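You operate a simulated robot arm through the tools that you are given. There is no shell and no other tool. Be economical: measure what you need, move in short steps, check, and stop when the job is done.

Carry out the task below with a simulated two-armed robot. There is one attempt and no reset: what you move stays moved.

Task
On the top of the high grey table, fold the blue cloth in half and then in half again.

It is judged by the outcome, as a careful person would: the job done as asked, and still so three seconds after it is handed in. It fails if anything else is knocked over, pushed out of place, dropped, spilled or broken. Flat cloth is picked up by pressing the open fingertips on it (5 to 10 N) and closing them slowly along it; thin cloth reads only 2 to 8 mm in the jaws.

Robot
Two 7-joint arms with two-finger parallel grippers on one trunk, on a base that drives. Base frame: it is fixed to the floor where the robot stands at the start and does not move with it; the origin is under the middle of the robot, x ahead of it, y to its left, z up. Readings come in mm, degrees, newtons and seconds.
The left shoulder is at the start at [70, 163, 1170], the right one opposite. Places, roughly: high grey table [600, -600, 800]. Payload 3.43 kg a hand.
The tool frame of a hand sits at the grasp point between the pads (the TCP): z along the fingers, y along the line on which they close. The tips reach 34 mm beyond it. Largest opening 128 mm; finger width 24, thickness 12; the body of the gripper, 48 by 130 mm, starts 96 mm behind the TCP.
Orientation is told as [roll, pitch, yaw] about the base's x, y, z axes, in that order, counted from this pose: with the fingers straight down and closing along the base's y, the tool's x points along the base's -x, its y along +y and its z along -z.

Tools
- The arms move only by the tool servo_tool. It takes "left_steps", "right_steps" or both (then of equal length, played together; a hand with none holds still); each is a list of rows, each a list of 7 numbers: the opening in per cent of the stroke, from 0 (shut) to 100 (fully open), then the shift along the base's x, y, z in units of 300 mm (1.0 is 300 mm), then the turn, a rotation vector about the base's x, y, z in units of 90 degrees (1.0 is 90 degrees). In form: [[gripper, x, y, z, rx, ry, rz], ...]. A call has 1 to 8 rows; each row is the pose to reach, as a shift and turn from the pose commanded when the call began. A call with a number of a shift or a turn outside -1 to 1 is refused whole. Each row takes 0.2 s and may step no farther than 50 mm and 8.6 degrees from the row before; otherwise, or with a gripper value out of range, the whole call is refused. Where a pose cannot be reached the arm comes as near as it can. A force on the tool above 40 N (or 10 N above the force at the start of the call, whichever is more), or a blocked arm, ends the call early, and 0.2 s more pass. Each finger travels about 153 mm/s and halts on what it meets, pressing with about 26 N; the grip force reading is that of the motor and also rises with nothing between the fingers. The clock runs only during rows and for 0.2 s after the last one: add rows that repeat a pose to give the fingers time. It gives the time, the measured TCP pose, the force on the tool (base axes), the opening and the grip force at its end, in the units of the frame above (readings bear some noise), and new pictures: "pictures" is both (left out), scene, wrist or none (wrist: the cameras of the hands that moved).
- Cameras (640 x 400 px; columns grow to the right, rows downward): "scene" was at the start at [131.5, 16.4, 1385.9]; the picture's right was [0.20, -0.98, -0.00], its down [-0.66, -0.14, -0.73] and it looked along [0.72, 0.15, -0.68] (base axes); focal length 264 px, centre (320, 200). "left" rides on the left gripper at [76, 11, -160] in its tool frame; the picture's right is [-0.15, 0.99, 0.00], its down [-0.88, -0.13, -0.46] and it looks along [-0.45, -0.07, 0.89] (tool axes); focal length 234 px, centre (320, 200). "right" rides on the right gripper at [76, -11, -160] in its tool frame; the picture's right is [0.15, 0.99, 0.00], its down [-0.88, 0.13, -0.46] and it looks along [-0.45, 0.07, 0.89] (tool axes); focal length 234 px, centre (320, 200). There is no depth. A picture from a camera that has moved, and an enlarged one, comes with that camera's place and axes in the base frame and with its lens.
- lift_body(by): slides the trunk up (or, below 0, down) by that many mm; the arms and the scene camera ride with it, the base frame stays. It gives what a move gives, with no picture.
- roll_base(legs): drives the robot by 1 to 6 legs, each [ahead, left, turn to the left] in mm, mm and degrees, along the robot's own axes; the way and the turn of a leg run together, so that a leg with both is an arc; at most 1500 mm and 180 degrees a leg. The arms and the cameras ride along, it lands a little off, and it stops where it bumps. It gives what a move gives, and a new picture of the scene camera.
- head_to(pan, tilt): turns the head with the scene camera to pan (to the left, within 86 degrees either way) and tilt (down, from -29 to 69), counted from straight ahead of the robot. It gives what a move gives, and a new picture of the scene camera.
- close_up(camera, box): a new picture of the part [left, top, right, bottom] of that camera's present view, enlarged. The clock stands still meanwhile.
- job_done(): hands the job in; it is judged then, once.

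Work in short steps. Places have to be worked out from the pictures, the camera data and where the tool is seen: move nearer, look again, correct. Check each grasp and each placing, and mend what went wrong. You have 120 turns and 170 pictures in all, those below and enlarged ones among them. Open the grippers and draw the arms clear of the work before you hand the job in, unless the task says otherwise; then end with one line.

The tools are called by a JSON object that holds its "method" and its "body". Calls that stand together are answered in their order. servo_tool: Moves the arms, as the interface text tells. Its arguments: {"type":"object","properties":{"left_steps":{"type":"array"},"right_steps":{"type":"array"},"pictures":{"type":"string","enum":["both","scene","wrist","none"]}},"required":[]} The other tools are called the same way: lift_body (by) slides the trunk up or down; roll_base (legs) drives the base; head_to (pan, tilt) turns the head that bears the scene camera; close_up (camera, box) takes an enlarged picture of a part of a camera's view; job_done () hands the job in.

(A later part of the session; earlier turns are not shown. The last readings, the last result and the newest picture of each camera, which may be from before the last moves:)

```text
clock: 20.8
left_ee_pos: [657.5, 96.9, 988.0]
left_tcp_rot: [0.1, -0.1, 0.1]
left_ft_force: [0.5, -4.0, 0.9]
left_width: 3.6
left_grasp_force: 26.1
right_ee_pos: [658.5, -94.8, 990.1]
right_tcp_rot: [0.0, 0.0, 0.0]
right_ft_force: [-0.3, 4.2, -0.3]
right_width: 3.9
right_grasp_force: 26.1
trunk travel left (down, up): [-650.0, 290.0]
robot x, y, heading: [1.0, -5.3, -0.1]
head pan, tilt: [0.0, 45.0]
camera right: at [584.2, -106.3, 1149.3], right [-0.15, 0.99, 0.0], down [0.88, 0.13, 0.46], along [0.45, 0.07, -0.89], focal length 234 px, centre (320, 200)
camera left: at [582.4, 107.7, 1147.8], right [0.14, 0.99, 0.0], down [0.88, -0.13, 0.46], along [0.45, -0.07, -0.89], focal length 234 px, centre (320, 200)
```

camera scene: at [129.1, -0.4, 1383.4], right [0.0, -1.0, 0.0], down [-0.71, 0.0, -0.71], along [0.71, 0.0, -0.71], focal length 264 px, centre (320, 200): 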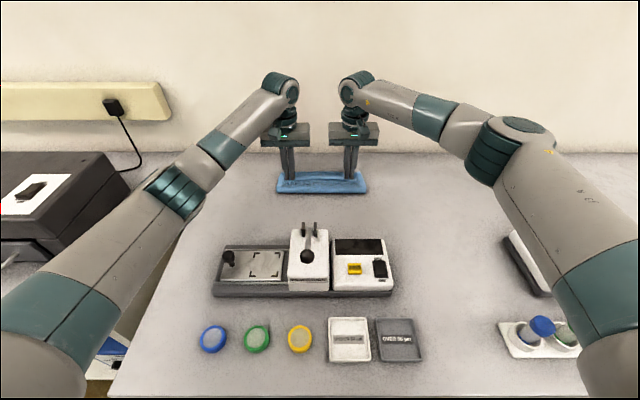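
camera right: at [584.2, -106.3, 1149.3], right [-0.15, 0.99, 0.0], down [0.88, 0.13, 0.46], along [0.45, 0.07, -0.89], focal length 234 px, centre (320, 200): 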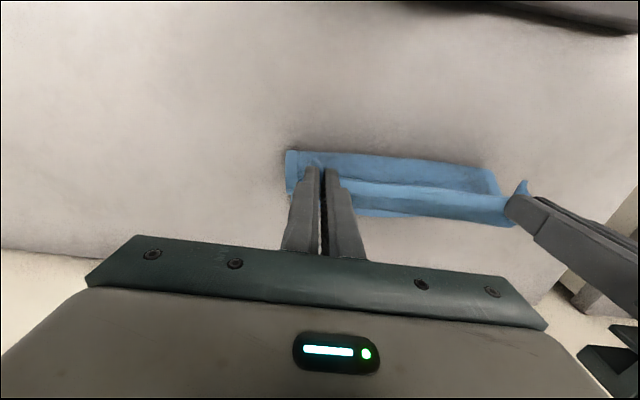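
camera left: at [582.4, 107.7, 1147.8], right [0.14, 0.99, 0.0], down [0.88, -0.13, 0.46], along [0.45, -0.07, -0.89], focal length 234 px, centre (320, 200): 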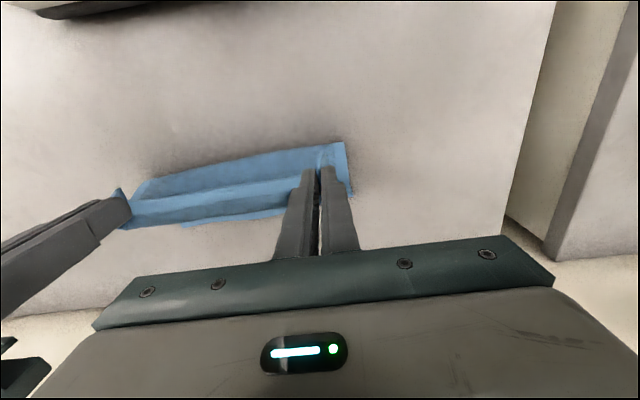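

The far edge is now at x≈745, so the cloth has slid about 25 mm toward me. I finish unfolding, laying the near edge at about x 535.

{"method": "servo_tool", "body": {"left_steps": [[0, -0.1, 0, -0.01, 0, 0, 0], [0, -0.19, 0, -0.05, 0, 0, 0], [0, -0.27, 0, -0.11, 0, 0, 0], [0, -0.33, 0, -0.18, 0, 0, 0], [0, -0.36, 0, -0.25, 0, 0, 0], [0, -0.37, 0.01, -0.31, 0, 0, 0], [0, -0.37, 0.01, -0.325, 0, 0, 0]], "right_steps": [[0, -0.1, 0, -0.01, 0, 0, 0], [0, -0.19, 0, -0.05, 0, 0, 0], [0, -0.27, 0, -0.11, 0, 0, 0], [0, -0.33, 0, -0.18, 0, 0, 0], [0, -0.36, 0, -0.25, 0, 0, 0], [0, -0.37, -0.01, -0.31, 0, 0, 0], [0, -0.37, -0.01, -0.325, 0, 0, 0]], "pictures": "wrist"}}

{"method": "close_up", "body": {"camera": "scene", "box": [240, 140, 400, 240]}}

```text
clock: 22.4
left_ee_pos: [549.8, 99.7, 890.4]
left_tcp_rot: [-0.2, 0.0, 0.0]
left_ft_force: [0.1, -12.5, 0.5]
left_width: 4.4
left_grasp_force: 26.3
right_ee_pos: [549.3, -96.6, 892.3]
right_tcp_rot: [0.0, 0.0, -0.1]
right_ft_force: [0.9, 12.5, -0.3]
right_width: 3.4
right_grasp_force: 26.1
trunk travel left (down, up): [-650.0, 290.0]
robot x, y, heading: [-0.2, -2.7, -0.3]
head pan, tilt: [0.0, 45.0]
camera right: at [474.2, -109.3, 1051.4], right [-0.15, 0.99, 0.0], down [0.88, 0.13, 0.46], along [0.45, 0.07, -0.89], focal length 234 px, centre (320, 200)
camera left: at [472.5, 111.2, 1050.9], right [0.15, 0.99, 0.0], down [0.88, -0.13, 0.46], along [0.45, -0.07, -0.89], focal length 234 px, centre (320, 200)
```

right: 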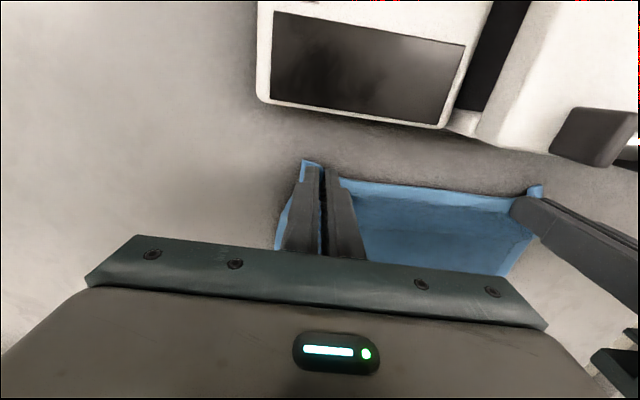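
left: 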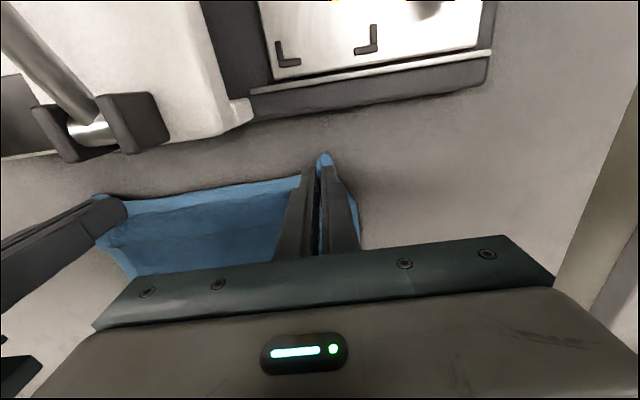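

```text
4.00 times, centred on (320, 190) of scene
camera zoom: at [131.4, -0.5, 1382.7], right [0.0, -1.0, 0.0], down [-0.71, 0.0, -0.71], along [0.71, 0.0, -0.71], focal length 1056 px, centre (320, 240)
```

zoom: 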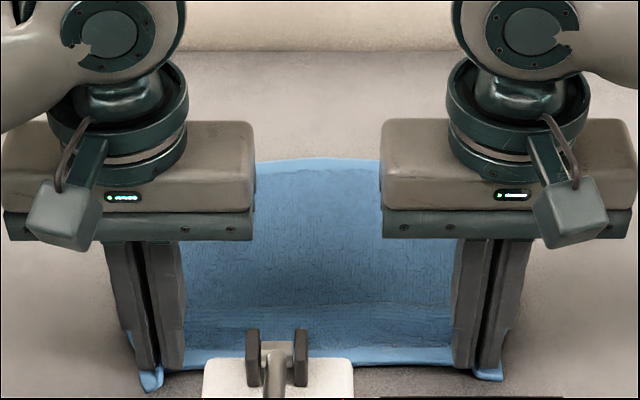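

It is unfolded with the near edge at x≈537 and the far edge at ≈749. I release and lift clear.

{"method": "servo_tool", "body": {"left_steps": [[6, 0, -0.005, 0, 0, 0, 0], [14, 0, -0.005, 0, 0, 0, 0], [20, 0, -0.005, 0.03, 0, 0, 0], [20, 0.03, 0, 0.15, 0, 0, 0], [20, 0.06, 0.08, 0.27, 0, 0, 0], [20, 0.06, 0.2, 0.35, 0, 0, 0], [20, 0.06, 0.3, 0.4, 0, 0, 0]], "right_steps": [[6, 0, 0.005, 0, 0, 0, 0], [14, 0, 0.005, 0, 0, 0, 0], [20, 0, 0.005, 0.03, 0, 0, 0], [20, 0.03, 0, 0.15, 0, 0, 0], [20, 0.06, -0.08, 0.27, 0, 0, 0], [20, 0.06, -0.2, 0.35, 0, 0, 0], [20, 0.06, -0.3, 0.4, 0, 0, 0]], "pictures": "none"}}

{"method": "close_up", "body": {"camera": "scene", "box": [240, 140, 400, 240]}}

```text
clock: 23.9
left_ee_pos: [566.6, 189.7, 1009.9]
left_tcp_rot: [0.0, -0.1, 0.0]
left_ft_force: [0.1, -0.7, 0.6]
left_width: 25.5
left_grasp_force: 0.1
right_ee_pos: [567.3, -189.4, 1013.5]
right_tcp_rot: [0.0, 0.0, 0.1]
right_ft_force: [0.5, 0.3, 0.2]
right_width: 25.4
right_grasp_force: 0.1
trunk travel left (down, up): [-650.0, 290.0]
robot x, y, heading: [-4.1, 2.8, 0.2]
head pan, tilt: [0.0, 45.0]
```

```text
4.00 times, centred on (320, 190) of scene
camera zoom: at [130.5, -0.6, 1382.7], right [0.0, -1.0, 0.0], down [-0.71, 0.0, -0.71], along [0.71, 0.0, -0.71], focal length 1056 px, centre (320, 240)
```

zoom: 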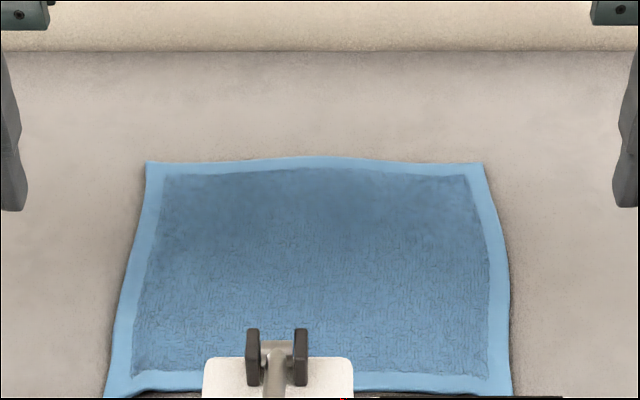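

The cloth is flat again: x 527–743, y −120…130. I'll now grip with the jaws closing along x so the hem is held upright rather than rolled; first I turn the hands 90° (cameras outward).

{"method": "servo_tool", "body": {"left_steps": [[20, 0, 0, 0, 0, 0, -0.094], [20, 0.05, 0, 0, 0, 0, -0.188], [20, 0.1, 0, 0, 0, 0, -0.282], [20, 0.15, 0, 0, 0, 0, -0.376], [20, 0.2, 0, 0, 0, 0, -0.47], [20, 0.3, 0, 0, 0, 0, -0.564], [20, 0.4, 0, 0, 0, 0, -0.658], [20, 0.5, 0, 0, 0, 0, -0.752]], "right_steps": [[20, 0, 0, 0, 0, 0, 0.094], [20, 0.05, 0, 0, 0, 0, 0.188], [20, 0.1, 0, 0, 0, 0, 0.282], [20, 0.15, 0, 0, 0, 0, 0.376], [20, 0.2, 0, 0, 0, 0, 0.47], [20, 0.3, 0, 0, 0, 0, 0.564], [20, 0.4, 0, 0, 0, 0, 0.658], [20, 0.5, 0, 0, 0, 0, 0.752]], "pictures": "scene"}}

```text
clock: 25.8
left_ee_pos: [715.0, 189.5, 1011.6]
left_tcp_rot: [0.0, 0.0, -67.7]
left_ft_force: [0.0, -0.1, 1.2]
left_width: 25.5
left_grasp_force: 0.0
right_ee_pos: [638.0, -212.6, 1015.9]
right_tcp_rot: [-8.8, 0.5, 52.2]
right_ft_force: [-0.2, -0.1, -2.2]
right_width: 25.5
right_grasp_force: 0.1
right hand out of reach, approached as far as the arm can: row 6, 7, 8
trunk travel left (down, up): [-650.0, 290.0]
robot x, y, heading: [-1.8, 2.8, 0.1]
head pan, tilt: [0.0, 45.0]
camera scene: at [129.9, -1.4, 1382.9], right [0.0, -1.0, 0.0], down [-0.71, 0.0, -0.71], along [0.71, 0.0, -0.71], focal length 264 px, centre (320, 200)
```

scene: 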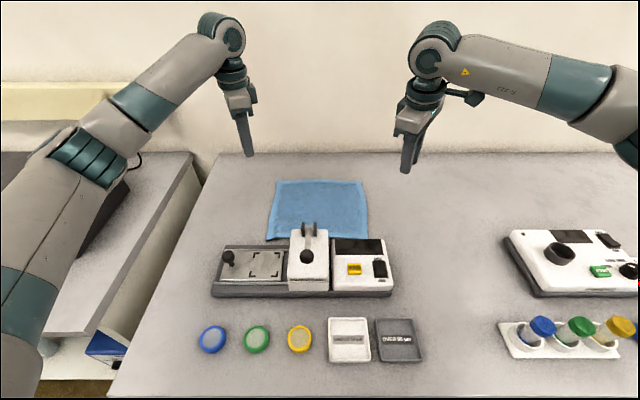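

The left turned fine; the right meets a joint limit in that direction, so I turn the right the other way (toward −90°) and finish the left.

{"method": "servo_tool", "body": {"left_steps": [[20, 0, 0, 0, 0, 0, -0.09], [20, 0, 0, 0, 0, 0, -0.18], [20, 0, 0, 0, 0, 0, -0.248], [20, 0, 0, 0, 0, 0, -0.248], [20, 0, 0, 0, 0, 0, -0.248], [20, 0, 0, 0, 0, 0, -0.248], [20, 0, 0, 0, 0, 0, -0.248], [20, 0, 0, 0, 0, 0, -0.248]], "right_steps": [[20, 0, 0, 0, 0, 0, -0.094], [20, 0, 0, 0, 0, 0, -0.188], [20, 0, 0, 0, 0, 0, -0.282], [20, 0, 0, 0, 0, 0, -0.376], [20, 0, 0, 0, 0, 0, -0.47], [20, 0, 0, 0, 0, 0, -0.564], [20, 0, 0, 0, 0, 0, -0.658], [20, 0, 0, 0, 0, 0, -0.752]], "pictures": "none"}}

{"method": "servo_tool", "body": {"right_steps": [[20, 0, 0, 0, 0, 0, -0.094], [20, 0, 0, 0, 0, 0, -0.188], [20, 0, 0, 0, 0, 0, -0.282], [20, 0, 0, 0, 0, 0, -0.376], [20, 0, 0, 0, 0, 0, -0.47], [20, 0, 0, 0, 0, 0, -0.564], [20, 0, 0, 0, 0, 0, -0.658], [20, 0, 0, 0, 0, 0, -0.752]], "pictures": "scene"}}

```text
clock: 27.6
left_ee_pos: [718.6, 189.0, 1009.4]
left_tcp_rot: [0.1, -0.1, -89.9]
left_ft_force: [-0.6, -0.4, 0.7]
left_width: 25.8
left_grasp_force: 0.1
right_ee_pos: [638.9, -212.3, 1018.2]
right_tcp_rot: [-8.6, 0.4, -15.7]
right_ft_force: [-0.4, 0.6, 0.0]
right_width: 25.7
right_grasp_force: 0.1
trunk travel left (down, up): [-650.0, 290.0]
robot x, y, heading: [-3.4, 1.7, 0.3]
head pan, tilt: [0.0, 45.0]
```

```text
clock: 29.4
left_ee_pos: [717.7, 190.2, 1009.0]
left_tcp_rot: [-0.1, 0.0, -89.9]
left_ft_force: [1.0, 0.0, 0.4]
left_width: 25.6
left_grasp_force: 0.0
right_ee_pos: [639.4, -212.1, 1018.4]
right_tcp_rot: [-8.7, 0.5, -83.5]
right_ft_force: [-0.1, -0.3, -0.5]
right_width: 25.7
right_grasp_force: 0.0
trunk travel left (down, up): [-650.0, 290.0]
robot x, y, heading: [-3.5, -0.2, -0.1]
head pan, tilt: [0.0, 45.0]
camera scene: at [131.4, -0.6, 1382.7], right [0.0, -1.0, 0.0], down [-0.71, 0.0, -0.71], along [0.71, 0.0, -0.71], focal length 264 px, centre (320, 200)
```

scene: 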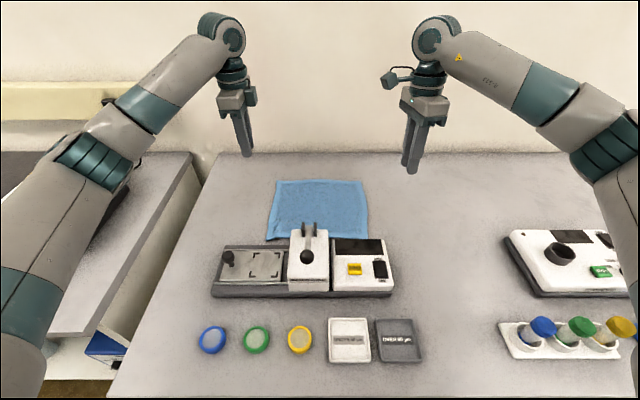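

Now both hands are near yaw −90°; I correct the right's tilt while bringing both above the far hem (first to test this grip and drag the cloth ~35 mm away from the device).

{"method": "servo_tool", "body": {"left_steps": [[20, 0.013, -0.057, -0.07, 0, 0, 0], [20, 0.026, -0.114, -0.14, 0, 0, 0], [20, 0.04, -0.17, -0.21, 0, 0, 0], [20, 0.053, -0.227, -0.28, 0, 0, 0], [20, 0.067, -0.283, -0.345, 0, 0, 0], [20, 0.067, -0.283, -0.345, 0, 0, 0]], "right_steps": [[20, 0.065, 0.077, -0.075, 0, -0.05, -0.04], [20, 0.13, 0.153, -0.15, 0, -0.096, -0.072], [20, 0.195, 0.23, -0.225, 0, -0.096, -0.072], [20, 0.26, 0.307, -0.3, 0, -0.096, -0.072], [20, 0.323, 0.383, -0.37, 0, -0.096, -0.072], [20, 0.323, 0.383, -0.37, 0, -0.096, -0.072]], "pictures": "both"}}

```text
clock: 30.8
left_ee_pos: [735.8, 107.0, 907.4]
left_tcp_rot: [0.0, 0.0, -89.9]
left_ft_force: [0.0, -1.0, 0.7]
left_width: 25.5
left_grasp_force: 0.0
right_ee_pos: [737.7, -98.4, 905.5]
right_tcp_rot: [0.0, -0.1, -89.7]
right_ft_force: [-0.1, -0.2, -0.1]
right_width: 25.4
right_grasp_force: 0.1
trunk travel left (down, up): [-650.0, 290.0]
robot x, y, heading: [4.5, 0.3, 0.1]
head pan, tilt: [0.0, 45.0]
camera scene: at [130.8, -1.0, 1382.8], right [0.0, -1.0, 0.0], down [-0.71, 0.0, -0.71], along [0.71, 0.0, -0.71], focal length 264 px, centre (320, 200)
camera right: at [725.8, -23.3, 1064.7], right [0.99, 0.15, 0.0], down [0.14, -0.88, 0.46], along [0.07, -0.45, -0.89], focal length 234 px, centre (320, 200)
camera left: at [747.2, 180.8, 1066.9], right [0.99, -0.15, 0.0], down [-0.13, -0.88, 0.46], along [-0.07, -0.45, -0.89], focal length 234 px, centre (320, 200)
```

scene: 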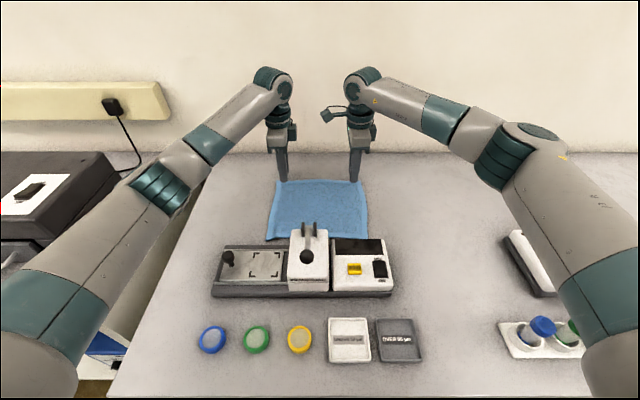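
right: 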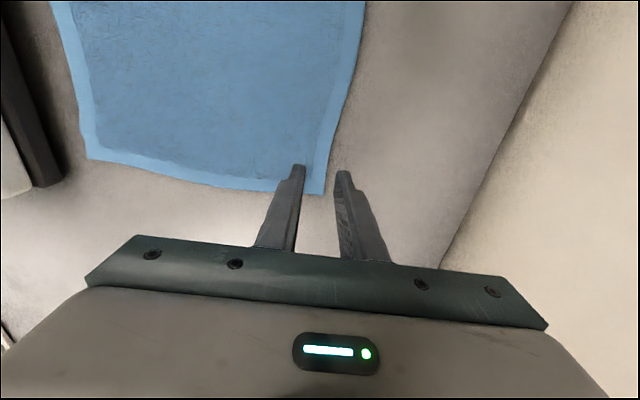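
left: 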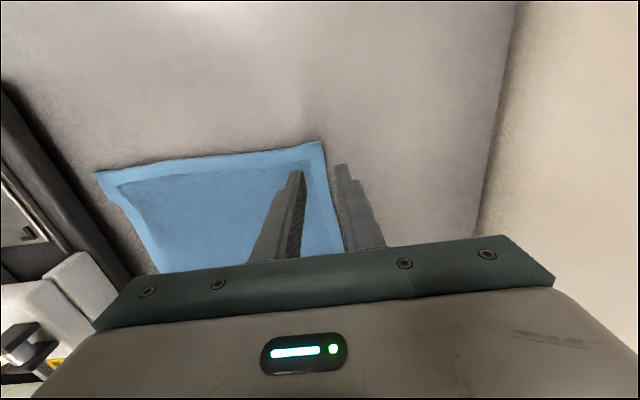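

This view shows the corners clearly at [741,132] and [743,−124], with one finger on the hem and one just outside. I descend to contact.

{"method": "servo_tool", "body": {"left_steps": [[20, 0, 0, -0.03, 0, 0, 0], [20, 0, 0, -0.055, 0, 0, 0], [20, 0, 0, -0.063, 0, 0, 0], [20, 0, 0, -0.068, 0, 0, 0]], "right_steps": [[20, 0, 0, -0.03, 0, 0, 0], [20, 0, 0, -0.05, 0, 0, 0], [20, 0, 0, -0.058, 0, 0, 0], [20, 0, 0, -0.063, 0, 0, 0]], "pictures": "none"}}

```text
clock: 31.8
left_ee_pos: [737.8, 105.5, 887.8]
left_tcp_rot: [0.1, 0.0, -90.1]
left_ft_force: [1.4, 0.4, 4.8]
left_width: 25.2
left_grasp_force: 0.0
right_ee_pos: [736.3, -97.2, 889.0]
right_tcp_rot: [-0.1, 0.0, -89.7]
right_ft_force: [0.3, -0.1, 1.3]
right_width: 25.5
right_grasp_force: 0.2
trunk travel left (down, up): [-650.0, 290.0]
robot x, y, heading: [-1.8, -0.8, -0.1]
head pan, tilt: [0.0, 45.0]
```

Left 5 N, right 1 N: I press a little more and close slowly.

{"method": "servo_tool", "body": {"left_steps": [[20, 0, 0, -0.002, 0, 0, 0], [16, 0, 0, -0.002, 0, 0, 0], [12, 0, 0, -0.002, 0, 0, 0], [9, 0, 0, -0.002, 0, 0, 0], [6, 0, 0, -0.002, 0, 0, 0], [3, 0, 0, -0.002, 0, 0, 0], [0, 0, 0, -0.002, 0, 0, 0], [0, 0, 0, -0.002, 0, 0, 0]], "right_steps": [[20, 0, 0, -0.006, 0, 0, 0], [16, 0, 0, -0.006, 0, 0, 0], [12, 0, 0, -0.006, 0, 0, 0], [9, 0, 0, -0.006, 0, 0, 0], [6, 0, 0, -0.006, 0, 0, 0], [3, 0, 0, -0.006, 0, 0, 0], [0, 0, 0, -0.006, 0, 0, 0], [0, 0, 0, -0.006, 0, 0, 0]], "pictures": "wrist"}}

```text
clock: 33.5
left_ee_pos: [736.3, 105.1, 887.0]
left_tcp_rot: [0.1, 0.0, -90.0]
left_ft_force: [-2.6, -0.8, 11.2]
left_width: 3.7
left_grasp_force: 25.8
right_ee_pos: [735.9, -98.0, 886.2]
right_tcp_rot: [0.0, -0.2, -89.8]
right_ft_force: [-0.3, 0.3, 3.5]
right_width: 3.8
right_grasp_force: 25.6
trunk travel left (down, up): [-650.0, 290.0]
robot x, y, heading: [-3.1, 0.4, 0.1]
head pan, tilt: [0.0, 45.0]
camera right: at [724.0, -22.9, 1046.3], right [0.99, 0.15, 0.0], down [0.13, -0.88, 0.46], along [0.07, -0.45, -0.89], focal length 234 px, centre (320, 200)
camera left: at [745.8, 181.4, 1047.2], right [0.99, -0.15, 0.0], down [-0.13, -0.88, 0.46], along [-0.07, -0.45, -0.89], focal length 234 px, centre (320, 200)
```

right: 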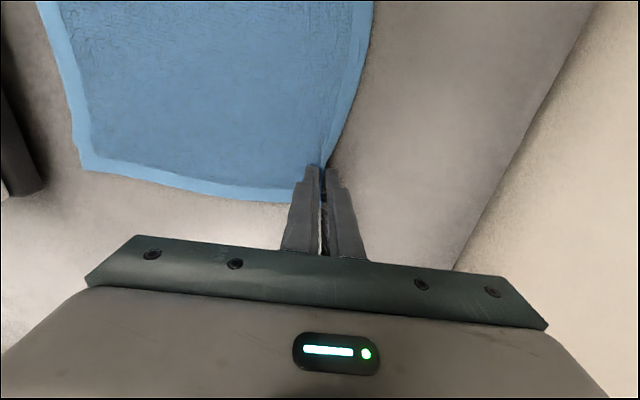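
left: 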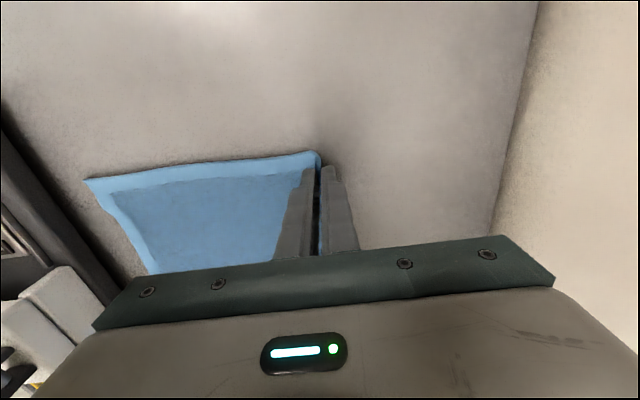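

A neat grip on the hem edge at both corners. I'll drag the whole cloth 55 mm away from the device with it, then fold far-to-near straight from this hold.

{"method": "servo_tool", "body": {"left_steps": [[0, 0.01, 0, 0.015, 0, 0, 0], [0, 0.05, 0, 0.015, 0, 0, 0], [0, 0.09, 0, 0.015, 0, 0, 0], [0, 0.13, 0, 0.015, 0, 0, 0], [0, 0.17, 0, 0.015, 0, 0, 0], [0, 0.183, 0, 0.015, 0, 0, 0]], "right_steps": [[0, 0.01, 0, 0.015, 0, 0, 0], [0, 0.05, 0, 0.015, 0, 0, 0], [0, 0.09, 0, 0.015, 0, 0, 0], [0, 0.13, 0, 0.015, 0, 0, 0], [0, 0.17, 0, 0.015, 0, 0, 0], [0, 0.183, 0, 0.015, 0, 0, 0]], "pictures": "both"}}

```text
clock: 35.0
left_ee_pos: [791.1, 106.2, 889.8]
left_tcp_rot: [0.0, 0.0, -89.9]
left_ft_force: [0.7, -0.9, 0.4]
left_width: 3.7
left_grasp_force: 26.0
right_ee_pos: [790.0, -99.4, 890.5]
right_tcp_rot: [-0.1, -0.1, -89.8]
right_ft_force: [-0.9, 0.6, 0.7]
right_width: 4.1
right_grasp_force: 25.8
trunk travel left (down, up): [-650.0, 290.0]
robot x, y, heading: [-2.6, -3.1, 0.0]
head pan, tilt: [0.0, 45.0]
camera scene: at [131.4, -0.4, 1382.7], right [0.0, -1.0, 0.0], down [-0.71, 0.0, -0.71], along [0.71, 0.0, -0.71], focal length 264 px, centre (320, 200)
camera right: at [780.1, -23.9, 1049.7], right [0.99, 0.15, 0.0], down [0.14, -0.88, 0.46], along [0.07, -0.45, -0.89], focal length 234 px, centre (320, 200)
camera left: at [803.1, 181.7, 1049.3], right [0.99, -0.15, 0.0], down [-0.13, -0.88, 0.46], along [-0.07, -0.45, -0.89], focal length 234 px, centre (320, 200)
```

scene: 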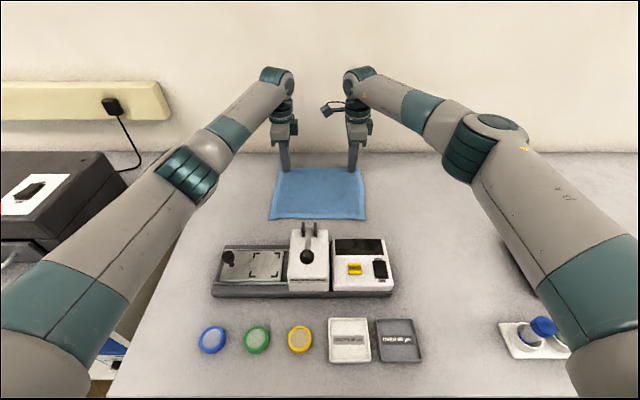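
right: 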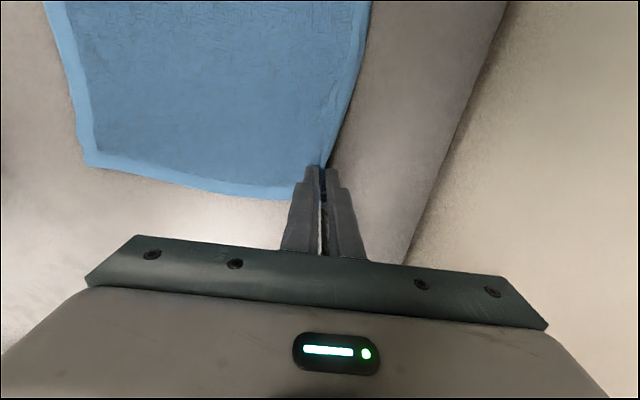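
left: 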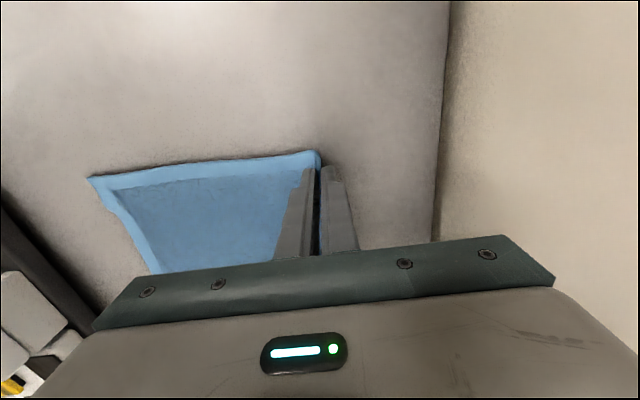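

The cloth is flat and taut: near edge at x≈590, held hem at 791. Now I fold far-to-near: first half of the arc, tilting the fingers forward a little so the hem leads toward me.

{"method": "servo_tool", "body": {"left_steps": [[0, -0.006, 0, 0.058, 0, 0, 0], [0, -0.024, 0, 0.115, 0, -0.02, 0], [0, -0.052, 0, 0.167, 0, -0.04, 0], [0, -0.091, 0, 0.212, 0, -0.06, 0], [0, -0.138, 0, 0.249, 0, -0.08, 0], [0, -0.191, 0, 0.277, 0, -0.1, 0], [0, -0.25, 0, 0.294, 0, -0.12, 0], [0, -0.31, 0, 0.3, 0, -0.14, 0]], "right_steps": [[0, -0.006, 0, 0.058, 0, 0, 0], [0, -0.024, 0, 0.115, 0, -0.02, 0], [0, -0.052, 0, 0.167, 0, -0.04, 0], [0, -0.091, 0, 0.212, 0, -0.06, 0], [0, -0.138, 0, 0.249, 0, -0.08, 0], [0, -0.191, 0, 0.277, 0, -0.1, 0], [0, -0.25, 0, 0.294, 0, -0.12, 0], [0, -0.31, 0, 0.3, 0, -0.14, 0]], "pictures": "both"}}

```text
clock: 36.8
left_ee_pos: [697.5, 105.5, 979.7]
left_tcp_rot: [12.6, 0.0, -89.9]
left_ft_force: [-0.2, -0.7, -0.4]
left_width: 3.6
left_grasp_force: 25.9
right_ee_pos: [697.6, -99.5, 982.3]
right_tcp_rot: [12.6, -0.2, -89.8]
right_ft_force: [0.6, 1.5, -0.3]
right_width: 3.8
right_grasp_force: 26.3
trunk travel left (down, up): [-650.0, 290.0]
robot x, y, heading: [1.6, -2.9, 0.0]
head pan, tilt: [0.0, 45.0]
camera scene: at [130.4, -0.5, 1382.8], right [0.0, -1.0, 0.0], down [-0.71, 0.0, -0.71], along [0.71, 0.0, -0.71], focal length 264 px, centre (320, 200)
camera right: at [651.8, -24.5, 1134.7], right [0.96, 0.15, 0.21], down [0.03, -0.88, 0.48], along [0.26, -0.45, -0.85], focal length 234 px, centre (320, 200)
camera left: at [672.7, 181.0, 1138.8], right [0.97, -0.14, 0.22], down [-0.23, -0.88, 0.42], along [0.13, -0.45, -0.88], focal length 234 px, centre (320, 200)
```

scene: 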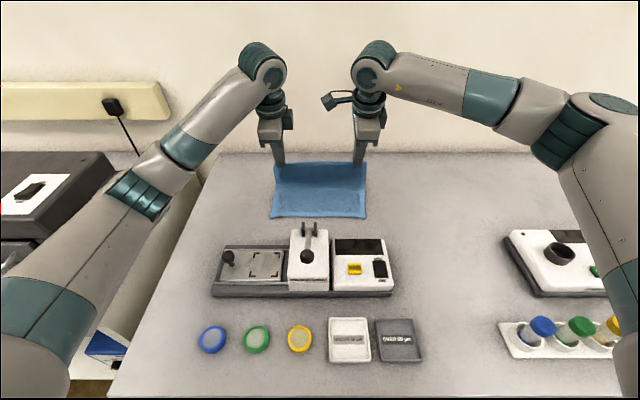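
right: 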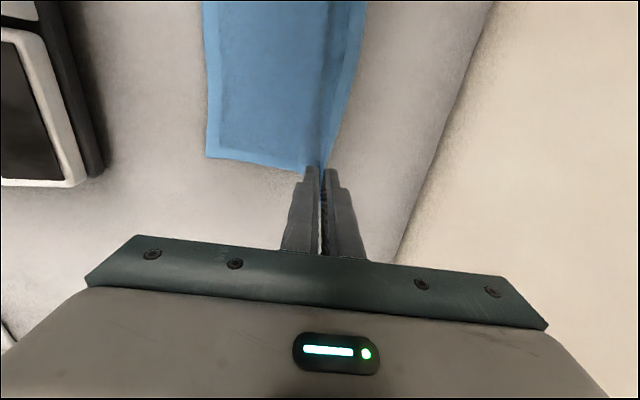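
left: 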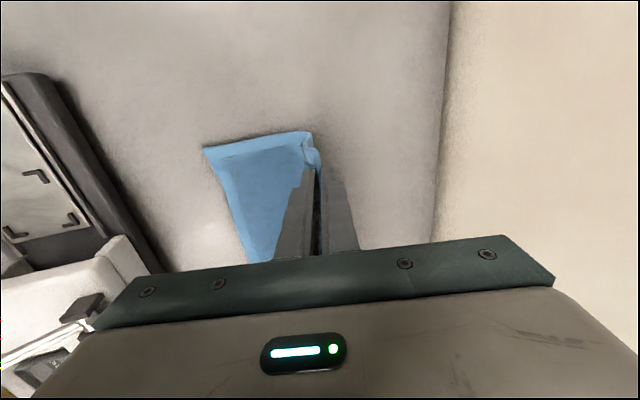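

The fold hangs well and nothing dragged. I finish the arc, bringing the held hem down to x≈605 with ~25° of forward tilt, staying clear of the gauge.

{"method": "servo_tool", "body": {"left_steps": [[0, -0.06, 0, -0.006, 0, -0.02, 0], [0, -0.119, 0, -0.022, 0, -0.04, 0], [0, -0.172, 0, -0.05, 0, -0.06, 0], [0, -0.219, 0, -0.086, 0, -0.08, 0], [0, -0.258, 0, -0.13, 0, -0.1, 0], [0, -0.286, 0, -0.181, 0, -0.12, 0], [0, -0.304, 0, -0.236, 0, -0.14, 0], [0, -0.31, 0, -0.28, 0, -0.14, 0]], "right_steps": [[0, -0.06, 0, -0.006, 0, -0.02, 0], [0, -0.119, 0, -0.022, 0, -0.04, 0], [0, -0.172, 0, -0.05, 0, -0.06, 0], [0, -0.219, 0, -0.086, 0, -0.08, 0], [0, -0.258, 0, -0.13, 0, -0.1, 0], [0, -0.286, 0, -0.181, 0, -0.12, 0], [0, -0.304, 0, -0.236, 0, -0.14, 0], [0, -0.31, 0, -0.285, 0, -0.14, 0]], "pictures": "both"}}

{"method": "close_up", "body": {"camera": "scene", "box": [240, 140, 400, 240]}}

```text
clock: 38.5
left_ee_pos: [607.6, 104.2, 894.6]
left_tcp_rot: [25.1, 0.0, -89.9]
left_ft_force: [-0.3, -0.9, 0.7]
left_width: 3.7
left_grasp_force: 26.0
right_ee_pos: [603.9, -99.2, 895.1]
right_tcp_rot: [25.1, -0.2, -89.7]
right_ft_force: [0.0, -0.2, 0.7]
right_width: 3.6
right_grasp_force: 25.6
trunk travel left (down, up): [-650.0, 290.0]
robot x, y, heading: [1.6, 2.5, 0.0]
head pan, tilt: [0.0, 45.0]
camera scene: at [131.6, -0.5, 1382.8], right [0.0, -1.0, 0.0], down [-0.71, 0.0, -0.71], along [0.71, 0.0, -0.71], focal length 264 px, centre (320, 200)
camera right: at [526.3, -23.6, 1034.5], right [0.9, 0.15, 0.42], down [-0.07, -0.88, 0.47], along [0.44, -0.45, -0.78], focal length 234 px, centre (320, 200)
camera left: at [548.5, 180.0, 1044.6], right [0.89, -0.14, 0.42], down [-0.31, -0.88, 0.36], along [0.32, -0.45, -0.83], focal length 234 px, centre (320, 200)
```

scene: 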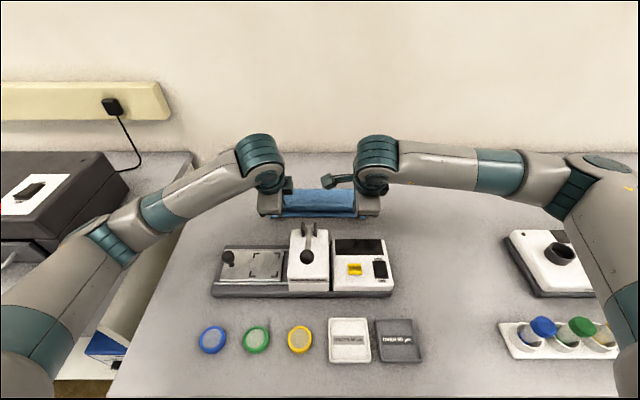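
right: 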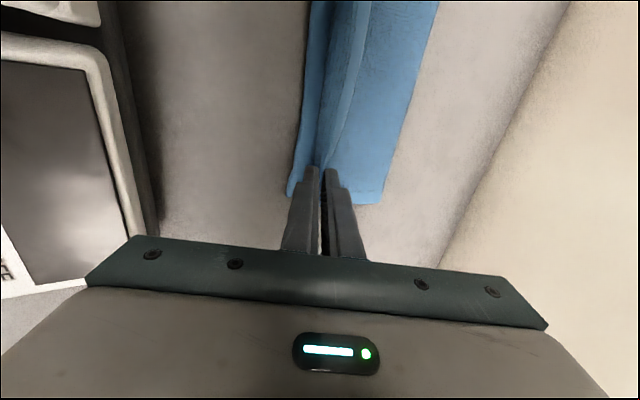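
left: 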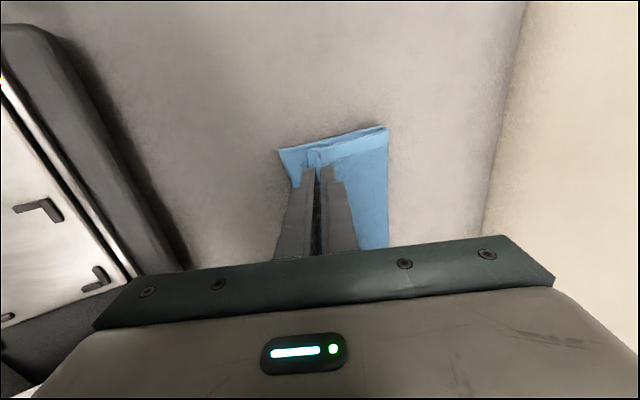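

```text
4.00 times, centred on (320, 190) of scene
camera zoom: at [131.6, -0.5, 1382.8], right [0.0, -1.0, 0.0], down [-0.71, 0.0, -0.71], along [0.71, 0.0, -0.71], focal length 1056 px, centre (320, 240)
```

zoom: 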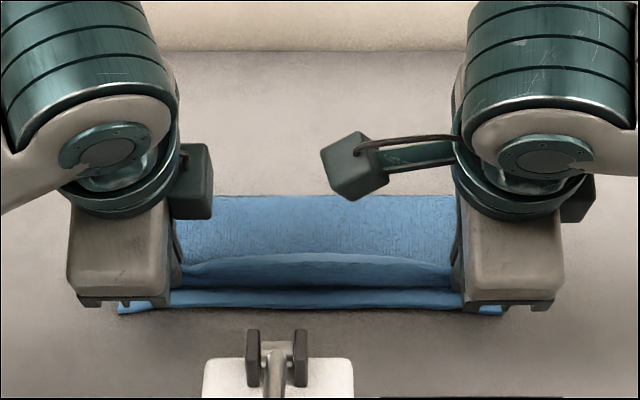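

The hem is well placed, some 15 mm short of the near edge and still upright in the jaws. I advance 7 mm, lower, open a little and withdraw up along the fingers.

{"method": "servo_tool", "body": {"left_steps": [[0, -0.035, 0, 0, 0, 0, 0], [0, -0.035, 0, -0.012, 0, 0, 0], [5, -0.035, 0, -0.012, 0, 0, 0], [10, -0.035, 0, -0.01, 0, 0, 0], [14, -0.04, 0, 0.01, 0, 0, 0], [14, -0.06, 0, 0.06, 0, 0, 0], [14, -0.06, 0, 0.17, 0, 0, 0], [14, -0.04, 0, 0.3, 0, 0.05, 0]], "right_steps": [[0, -0.025, 0, 0, 0, 0, 0], [0, -0.025, 0, -0.012, 0, 0, 0], [5, -0.025, 0, -0.012, 0, 0, 0], [10, -0.025, 0, -0.01, 0, 0, 0], [14, -0.03, 0, 0.01, 0, 0, 0], [14, -0.05, 0, 0.06, 0, 0, 0], [14, -0.05, 0, 0.17, 0, 0, 0], [14, -0.03, 0, 0.3, 0, 0.05, 0]], "pictures": "wrist"}}

{"method": "close_up", "body": {"camera": "scene", "box": [240, 140, 400, 240]}}

```text
clock: 40.4
left_ee_pos: [594.6, 105.5, 984.7]
left_tcp_rot: [20.6, 0.0, -89.8]
left_ft_force: [0.5, -0.1, -0.8]
left_width: 17.9
left_grasp_force: 0.1
right_ee_pos: [596.6, -99.1, 984.7]
right_tcp_rot: [20.5, -0.2, -89.8]
right_ft_force: [-0.5, 0.2, -0.2]
right_width: 17.7
right_grasp_force: 0.1
trunk travel left (down, up): [-650.0, 290.0]
robot x, y, heading: [-3.7, 1.3, -0.3]
head pan, tilt: [0.0, 45.0]
camera right: at [530.1, -23.2, 1129.3], right [0.93, 0.15, 0.35], down [-0.03, -0.88, 0.48], along [0.38, -0.45, -0.81], focal length 234 px, centre (320, 200)
camera left: at [548.1, 180.0, 1138.5], right [0.93, -0.15, 0.35], down [-0.28, -0.88, 0.38], along [0.25, -0.45, -0.86], focal length 234 px, centre (320, 200)
```

right: 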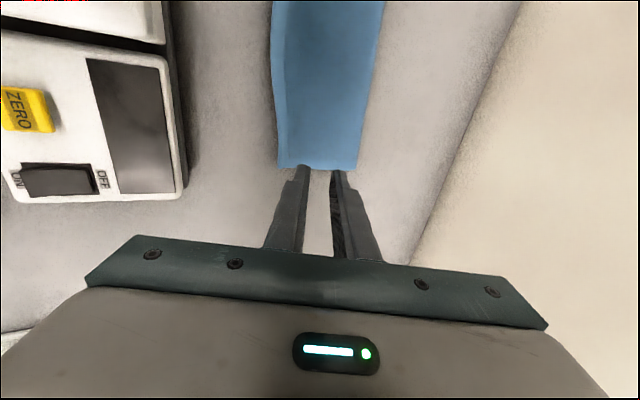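
left: 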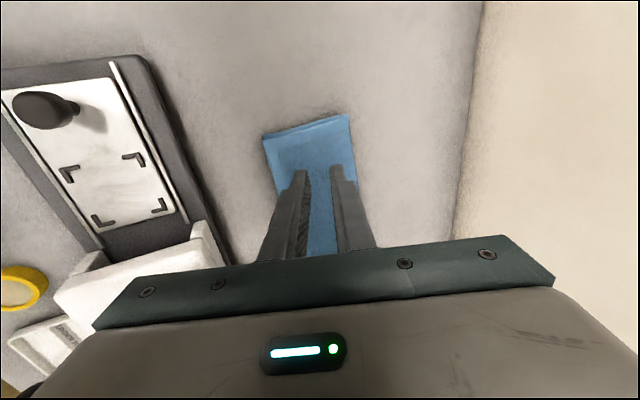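

```text
4.00 times, centred on (320, 190) of scene
camera zoom: at [131.4, -0.3, 1382.4], right [0.0, -1.0, 0.0], down [-0.71, 0.0, -0.71], along [0.71, 0.0, -0.71], focal length 1056 px, centre (320, 240)
```

zoom: 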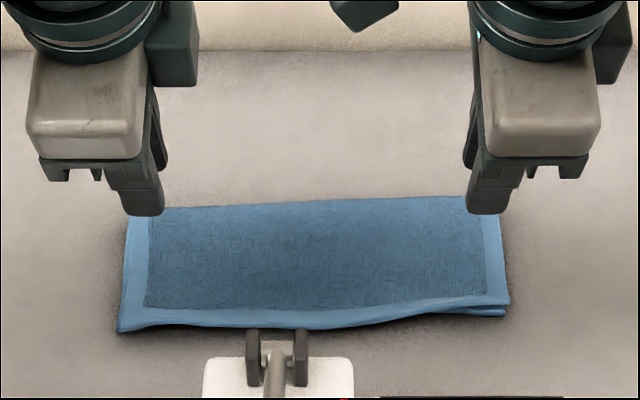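

The first fold is very good (x≈585–690, y −128…133). Next I raise and level both hands, the right one withdrawing out of the way, before turning the left hand to work on the left edge.

{"method": "servo_tool", "body": {"left_steps": [[14, 0, 0, 0.05, 0, 0.08, 0], [14, 0, 0.05, 0.1, 0, 0.16, 0], [14, 0.02, 0.1, 0.15, 0, 0.228, 0], [14, 0.04, 0.15, 0.15, 0, 0.228, 0], [14, 0.06, 0.2, 0.15, 0, 0.228, 0], [14, 0.06, 0.2, 0.15, 0, 0.228, 0]], "right_steps": [[14, 0, 0, 0.1, 0, 0.08, 0], [14, 0, -0.1, 0.2, 0, 0.16, 0], [14, 0, -0.25, 0.25, 0, 0.228, 0], [14, 0, -0.4, 0.3, 0, 0.228, 0], [14, 0, -0.55, 0.3, 0, 0.228, 0], [14, 0, -0.7, 0.3, 0, 0.228, 0]], "pictures": "none"}}

{"method": "servo_tool", "body": {"left_steps": [[24, 0, 0, 0, 0, 0, 0.094], [24, 0, 0, 0, 0, 0, 0.188], [24, 0, 0, 0, 0, 0, 0.282], [24, 0, 0, 0, 0, 0, 0.376], [24, 0, 0, 0, 0, 0, 0.47], [24, 0, 0, 0, 0, 0, 0.564], [24, 0, 0, 0, 0, 0, 0.658], [24, 0, 0, 0, 0, 0, 0.752]], "pictures": "none"}}

{"method": "servo_tool", "body": {"left_steps": [[24, 0, 0, 0, 0, 0, 0.09], [24, 0, 0, 0, 0, 0, 0.18], [24, 0, 0, 0, 0, 0, 0.248]], "pictures": "both"}}

```text
clock: 41.8
left_ee_pos: [610.3, 163.5, 1031.1]
left_tcp_rot: [0.2, 0.0, -90.0]
left_ft_force: [-0.1, -0.1, 0.2]
left_width: 17.7
left_grasp_force: 0.0
right_ee_pos: [595.0, -311.2, 1077.7]
right_tcp_rot: [0.1, 0.0, -89.8]
right_ft_force: [0.1, -0.1, 0.8]
right_width: 18.2
right_grasp_force: 0.1
trunk travel left (down, up): [-650.0, 290.0]
robot x, y, heading: [0.3, -3.1, 0.2]
head pan, tilt: [0.0, 45.0]
```

```text
clock: 43.5
left_ee_pos: [612.7, 165.1, 1030.3]
left_tcp_rot: [0.3, -0.1, -22.0]
left_ft_force: [-0.4, 0.2, -0.4]
left_width: 30.9
left_grasp_force: 0.1
right_ee_pos: [595.1, -308.9, 1076.8]
right_tcp_rot: [0.0, -0.1, -89.7]
right_ft_force: [-0.9, -0.7, -0.2]
right_width: 18.0
right_grasp_force: 0.1
trunk travel left (down, up): [-650.0, 290.0]
robot x, y, heading: [-2.6, -3.0, 0.1]
head pan, tilt: [0.0, 45.0]
```

```text
clock: 44.4
left_ee_pos: [613.0, 165.2, 1029.9]
left_tcp_rot: [0.2, 0.0, 0.2]
left_ft_force: [0.1, -0.8, -0.8]
left_width: 30.7
left_grasp_force: 0.0
right_ee_pos: [596.9, -309.6, 1076.1]
right_tcp_rot: [0.0, -0.2, -89.7]
right_ft_force: [0.2, -0.4, 0.2]
right_width: 17.6
right_grasp_force: 0.0
trunk travel left (down, up): [-650.0, 290.0]
robot x, y, heading: [-0.8, -0.4, -0.1]
head pan, tilt: [0.0, 45.0]
camera scene: at [131.4, -0.5, 1382.7], right [0.0, -1.0, 0.0], down [-0.71, 0.0, -0.71], along [0.71, 0.0, -0.71], focal length 264 px, centre (320, 200)
camera left: at [536.0, 175.6, 1190.2], right [0.14, 0.99, 0.0], down [0.88, -0.13, 0.45], along [0.45, -0.06, -0.89], focal length 234 px, centre (320, 200)
```

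scene: 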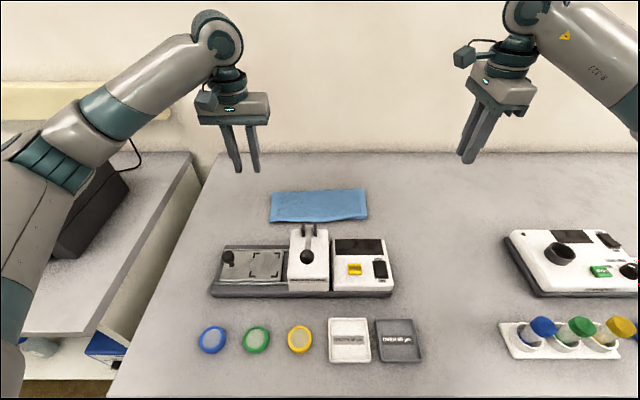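
left: 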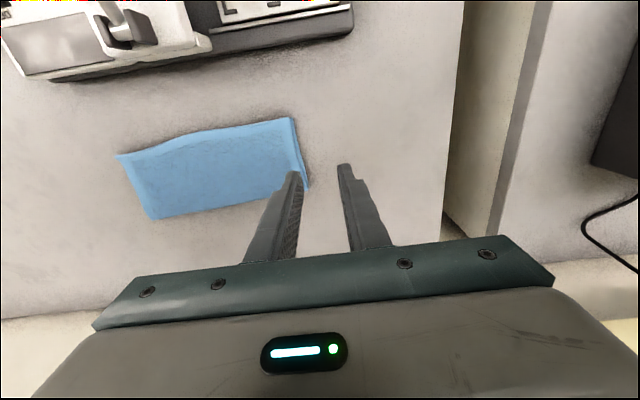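

The left edge runs from about [574,132] to [679,136]. I move the left hand over its middle, inner finger on the cloth and outer finger just off the edge, stopping just above.

{"method": "servo_tool", "body": {"left_steps": [[24, 0.02, -0.05, -0.13, 0, 0, 0], [24, 0.04, -0.1, -0.26, 0, 0, 0], [24, 0.047, -0.127, -0.38, 0, 0, 0], [24, 0.047, -0.127, -0.45, 0, 0, 0], [24, 0.047, -0.127, -0.455, 0, 0, 0]], "pictures": "wrist"}}

{"method": "close_up", "body": {"camera": "left", "box": [200, 60, 456, 220]}}

```text
clock: 45.5
left_ee_pos: [624.7, 129.1, 892.9]
left_tcp_rot: [0.2, 0.0, 0.0]
left_ft_force: [0.4, 0.4, -0.1]
left_width: 30.7
left_grasp_force: 0.1
right_ee_pos: [595.3, -308.6, 1078.0]
right_tcp_rot: [0.1, -0.2, -89.7]
right_ft_force: [-0.2, -0.7, -0.5]
right_width: 18.0
right_grasp_force: 0.1
trunk travel left (down, up): [-650.0, 290.0]
robot x, y, heading: [-0.1, -1.2, 0.1]
head pan, tilt: [0.0, 45.0]
camera left: at [549.0, 139.2, 1053.3], right [0.15, 0.99, 0.0], down [0.88, -0.13, 0.46], along [0.45, -0.06, -0.89], focal length 234 px, centre (320, 200)
```

left: 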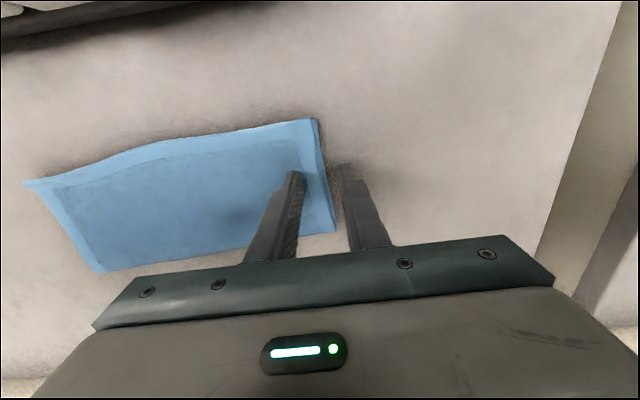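

```text
2.50 times, centred on (328, 140) of left
camera zoom: at [549.0, 139.2, 1053.3], right [0.15, 0.99, 0.0], down [0.88, -0.13, 0.46], along [0.45, -0.06, -0.89], focal length 585 px, centre (300, 350)
```

zoom: 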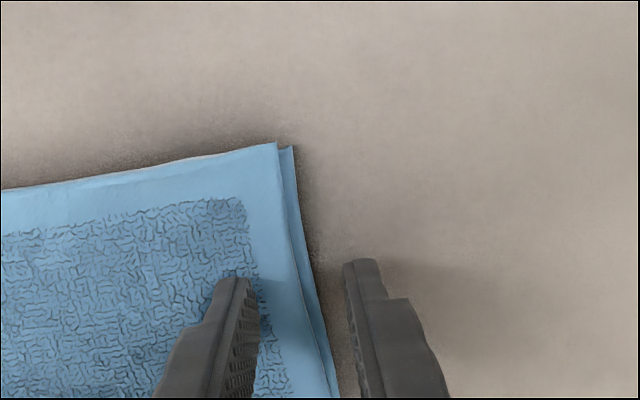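

The lower layer peeks out 4 mm, so the outer finger can gather it while the inner drags the upper one. I descend to contact.

{"method": "servo_tool", "body": {"left_steps": [[24, 0, 0, -0.007, 0, 0, 0], [24, 0, 0, -0.012, 0, 0, 0], [24, 0, 0, -0.016, 0, 0, 0]], "pictures": "none"}}

```text
clock: 46.4
left_ee_pos: [624.7, 127.8, 889.6]
left_tcp_rot: [0.1, -0.1, 0.1]
left_ft_force: [0.9, 0.5, 7.6]
left_width: 30.1
left_grasp_force: 0.0
right_ee_pos: [595.1, -308.5, 1076.6]
right_tcp_rot: [0.1, -0.1, -89.6]
right_ft_force: [0.1, -0.2, 0.4]
right_width: 18.0
right_grasp_force: 0.1
trunk travel left (down, up): [-650.0, 290.0]
robot x, y, heading: [-2.0, 1.2, -0.3]
head pan, tilt: [0.0, 45.0]
```

7.6 N now; I press about 1 mm more for grip through both layers and close slowly.

{"method": "servo_tool", "body": {"left_steps": [[24, 0, 0, -0.005, 0, 0, 0], [20, 0, 0, -0.005, 0, 0, 0], [16, 0, 0, -0.005, 0, 0, 0], [12, 0, 0, -0.005, 0, 0, 0], [8, 0, 0, -0.005, 0, 0, 0], [4, 0, 0, -0.005, 0, 0, 0], [0, 0, 0, -0.005, 0, 0, 0], [0, 0, 0, -0.005, 0, 0, 0]], "pictures": "none"}}

{"method": "close_up", "body": {"camera": "left", "box": [200, 60, 456, 220]}}

```text
clock: 48.1
left_ee_pos: [626.9, 126.6, 889.0]
left_tcp_rot: [0.2, -0.1, 0.1]
left_ft_force: [1.4, -3.9, 23.1]
left_width: 3.2
left_grasp_force: 25.8
right_ee_pos: [594.5, -310.2, 1079.0]
right_tcp_rot: [0.2, 0.0, -89.6]
right_ft_force: [0.2, 0.3, -0.7]
right_width: 17.8
right_grasp_force: 0.0
trunk travel left (down, up): [-650.0, 290.0]
robot x, y, heading: [0.0, 3.5, 0.1]
head pan, tilt: [0.0, 45.0]
```

```text
2.50 times, centred on (328, 140) of left
camera zoom: at [548.5, 136.8, 1048.8], right [0.15, 0.99, 0.0], down [0.88, -0.13, 0.46], along [0.45, -0.06, -0.89], focal length 585 px, centre (300, 350)
```

zoom: 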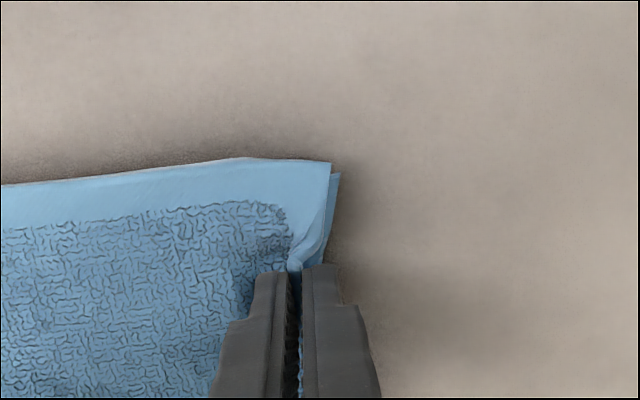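

Width 3.2 mm suggests only one layer; I lift 25 mm to see what comes up.

{"method": "servo_tool", "body": {"left_steps": [[0, 0, 0, 0.03, 0, 0, 0], [0, 0, -0.01, 0.06, 0, 0, 0], [0, 0, -0.02, 0.09, 0, 0, 0], [0, 0, -0.02, 0.09, 0, 0, 0]], "pictures": "wrist"}}

{"method": "close_up", "body": {"camera": "scene", "box": [240, 150, 400, 250]}}

```text
clock: 49.1
left_ee_pos: [626.2, 122.6, 914.8]
left_tcp_rot: [0.2, 0.1, 0.2]
left_ft_force: [0.1, 0.0, 0.3]
left_width: 2.7
left_grasp_force: 26.1
right_ee_pos: [596.4, -307.9, 1076.7]
right_tcp_rot: [-0.1, -0.1, -89.7]
right_ft_force: [0.3, -0.5, 0.0]
right_width: 17.8
right_grasp_force: 0.0
trunk travel left (down, up): [-650.0, 290.0]
robot x, y, heading: [3.2, 3.2, 0.2]
head pan, tilt: [0.0, 45.0]
camera left: at [550.3, 132.1, 1074.0], right [0.15, 0.99, 0.0], down [0.88, -0.13, 0.45], along [0.45, -0.06, -0.89], focal length 234 px, centre (320, 200)
```

left: 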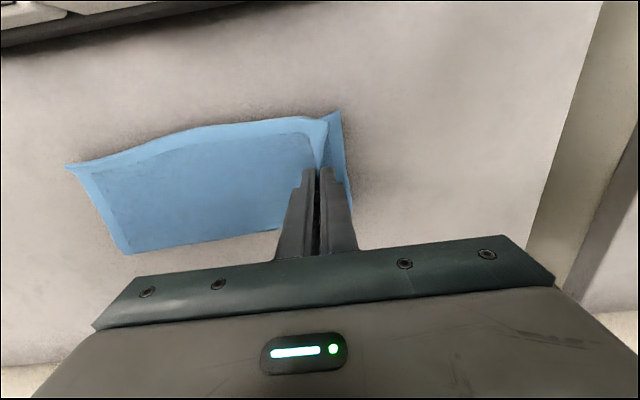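

```text
4.00 times, centred on (320, 200) of scene
camera zoom: at [131.4, -0.2, 1382.6], right [0.0, -1.0, 0.0], down [-0.71, 0.0, -0.71], along [0.71, 0.0, -0.71], focal length 1056 px, centre (320, 200)
```

zoom: 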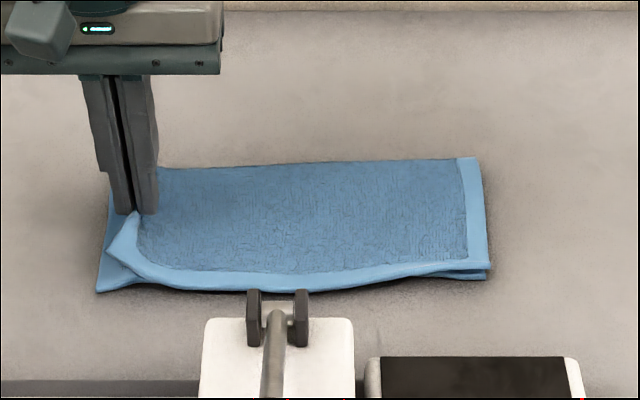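

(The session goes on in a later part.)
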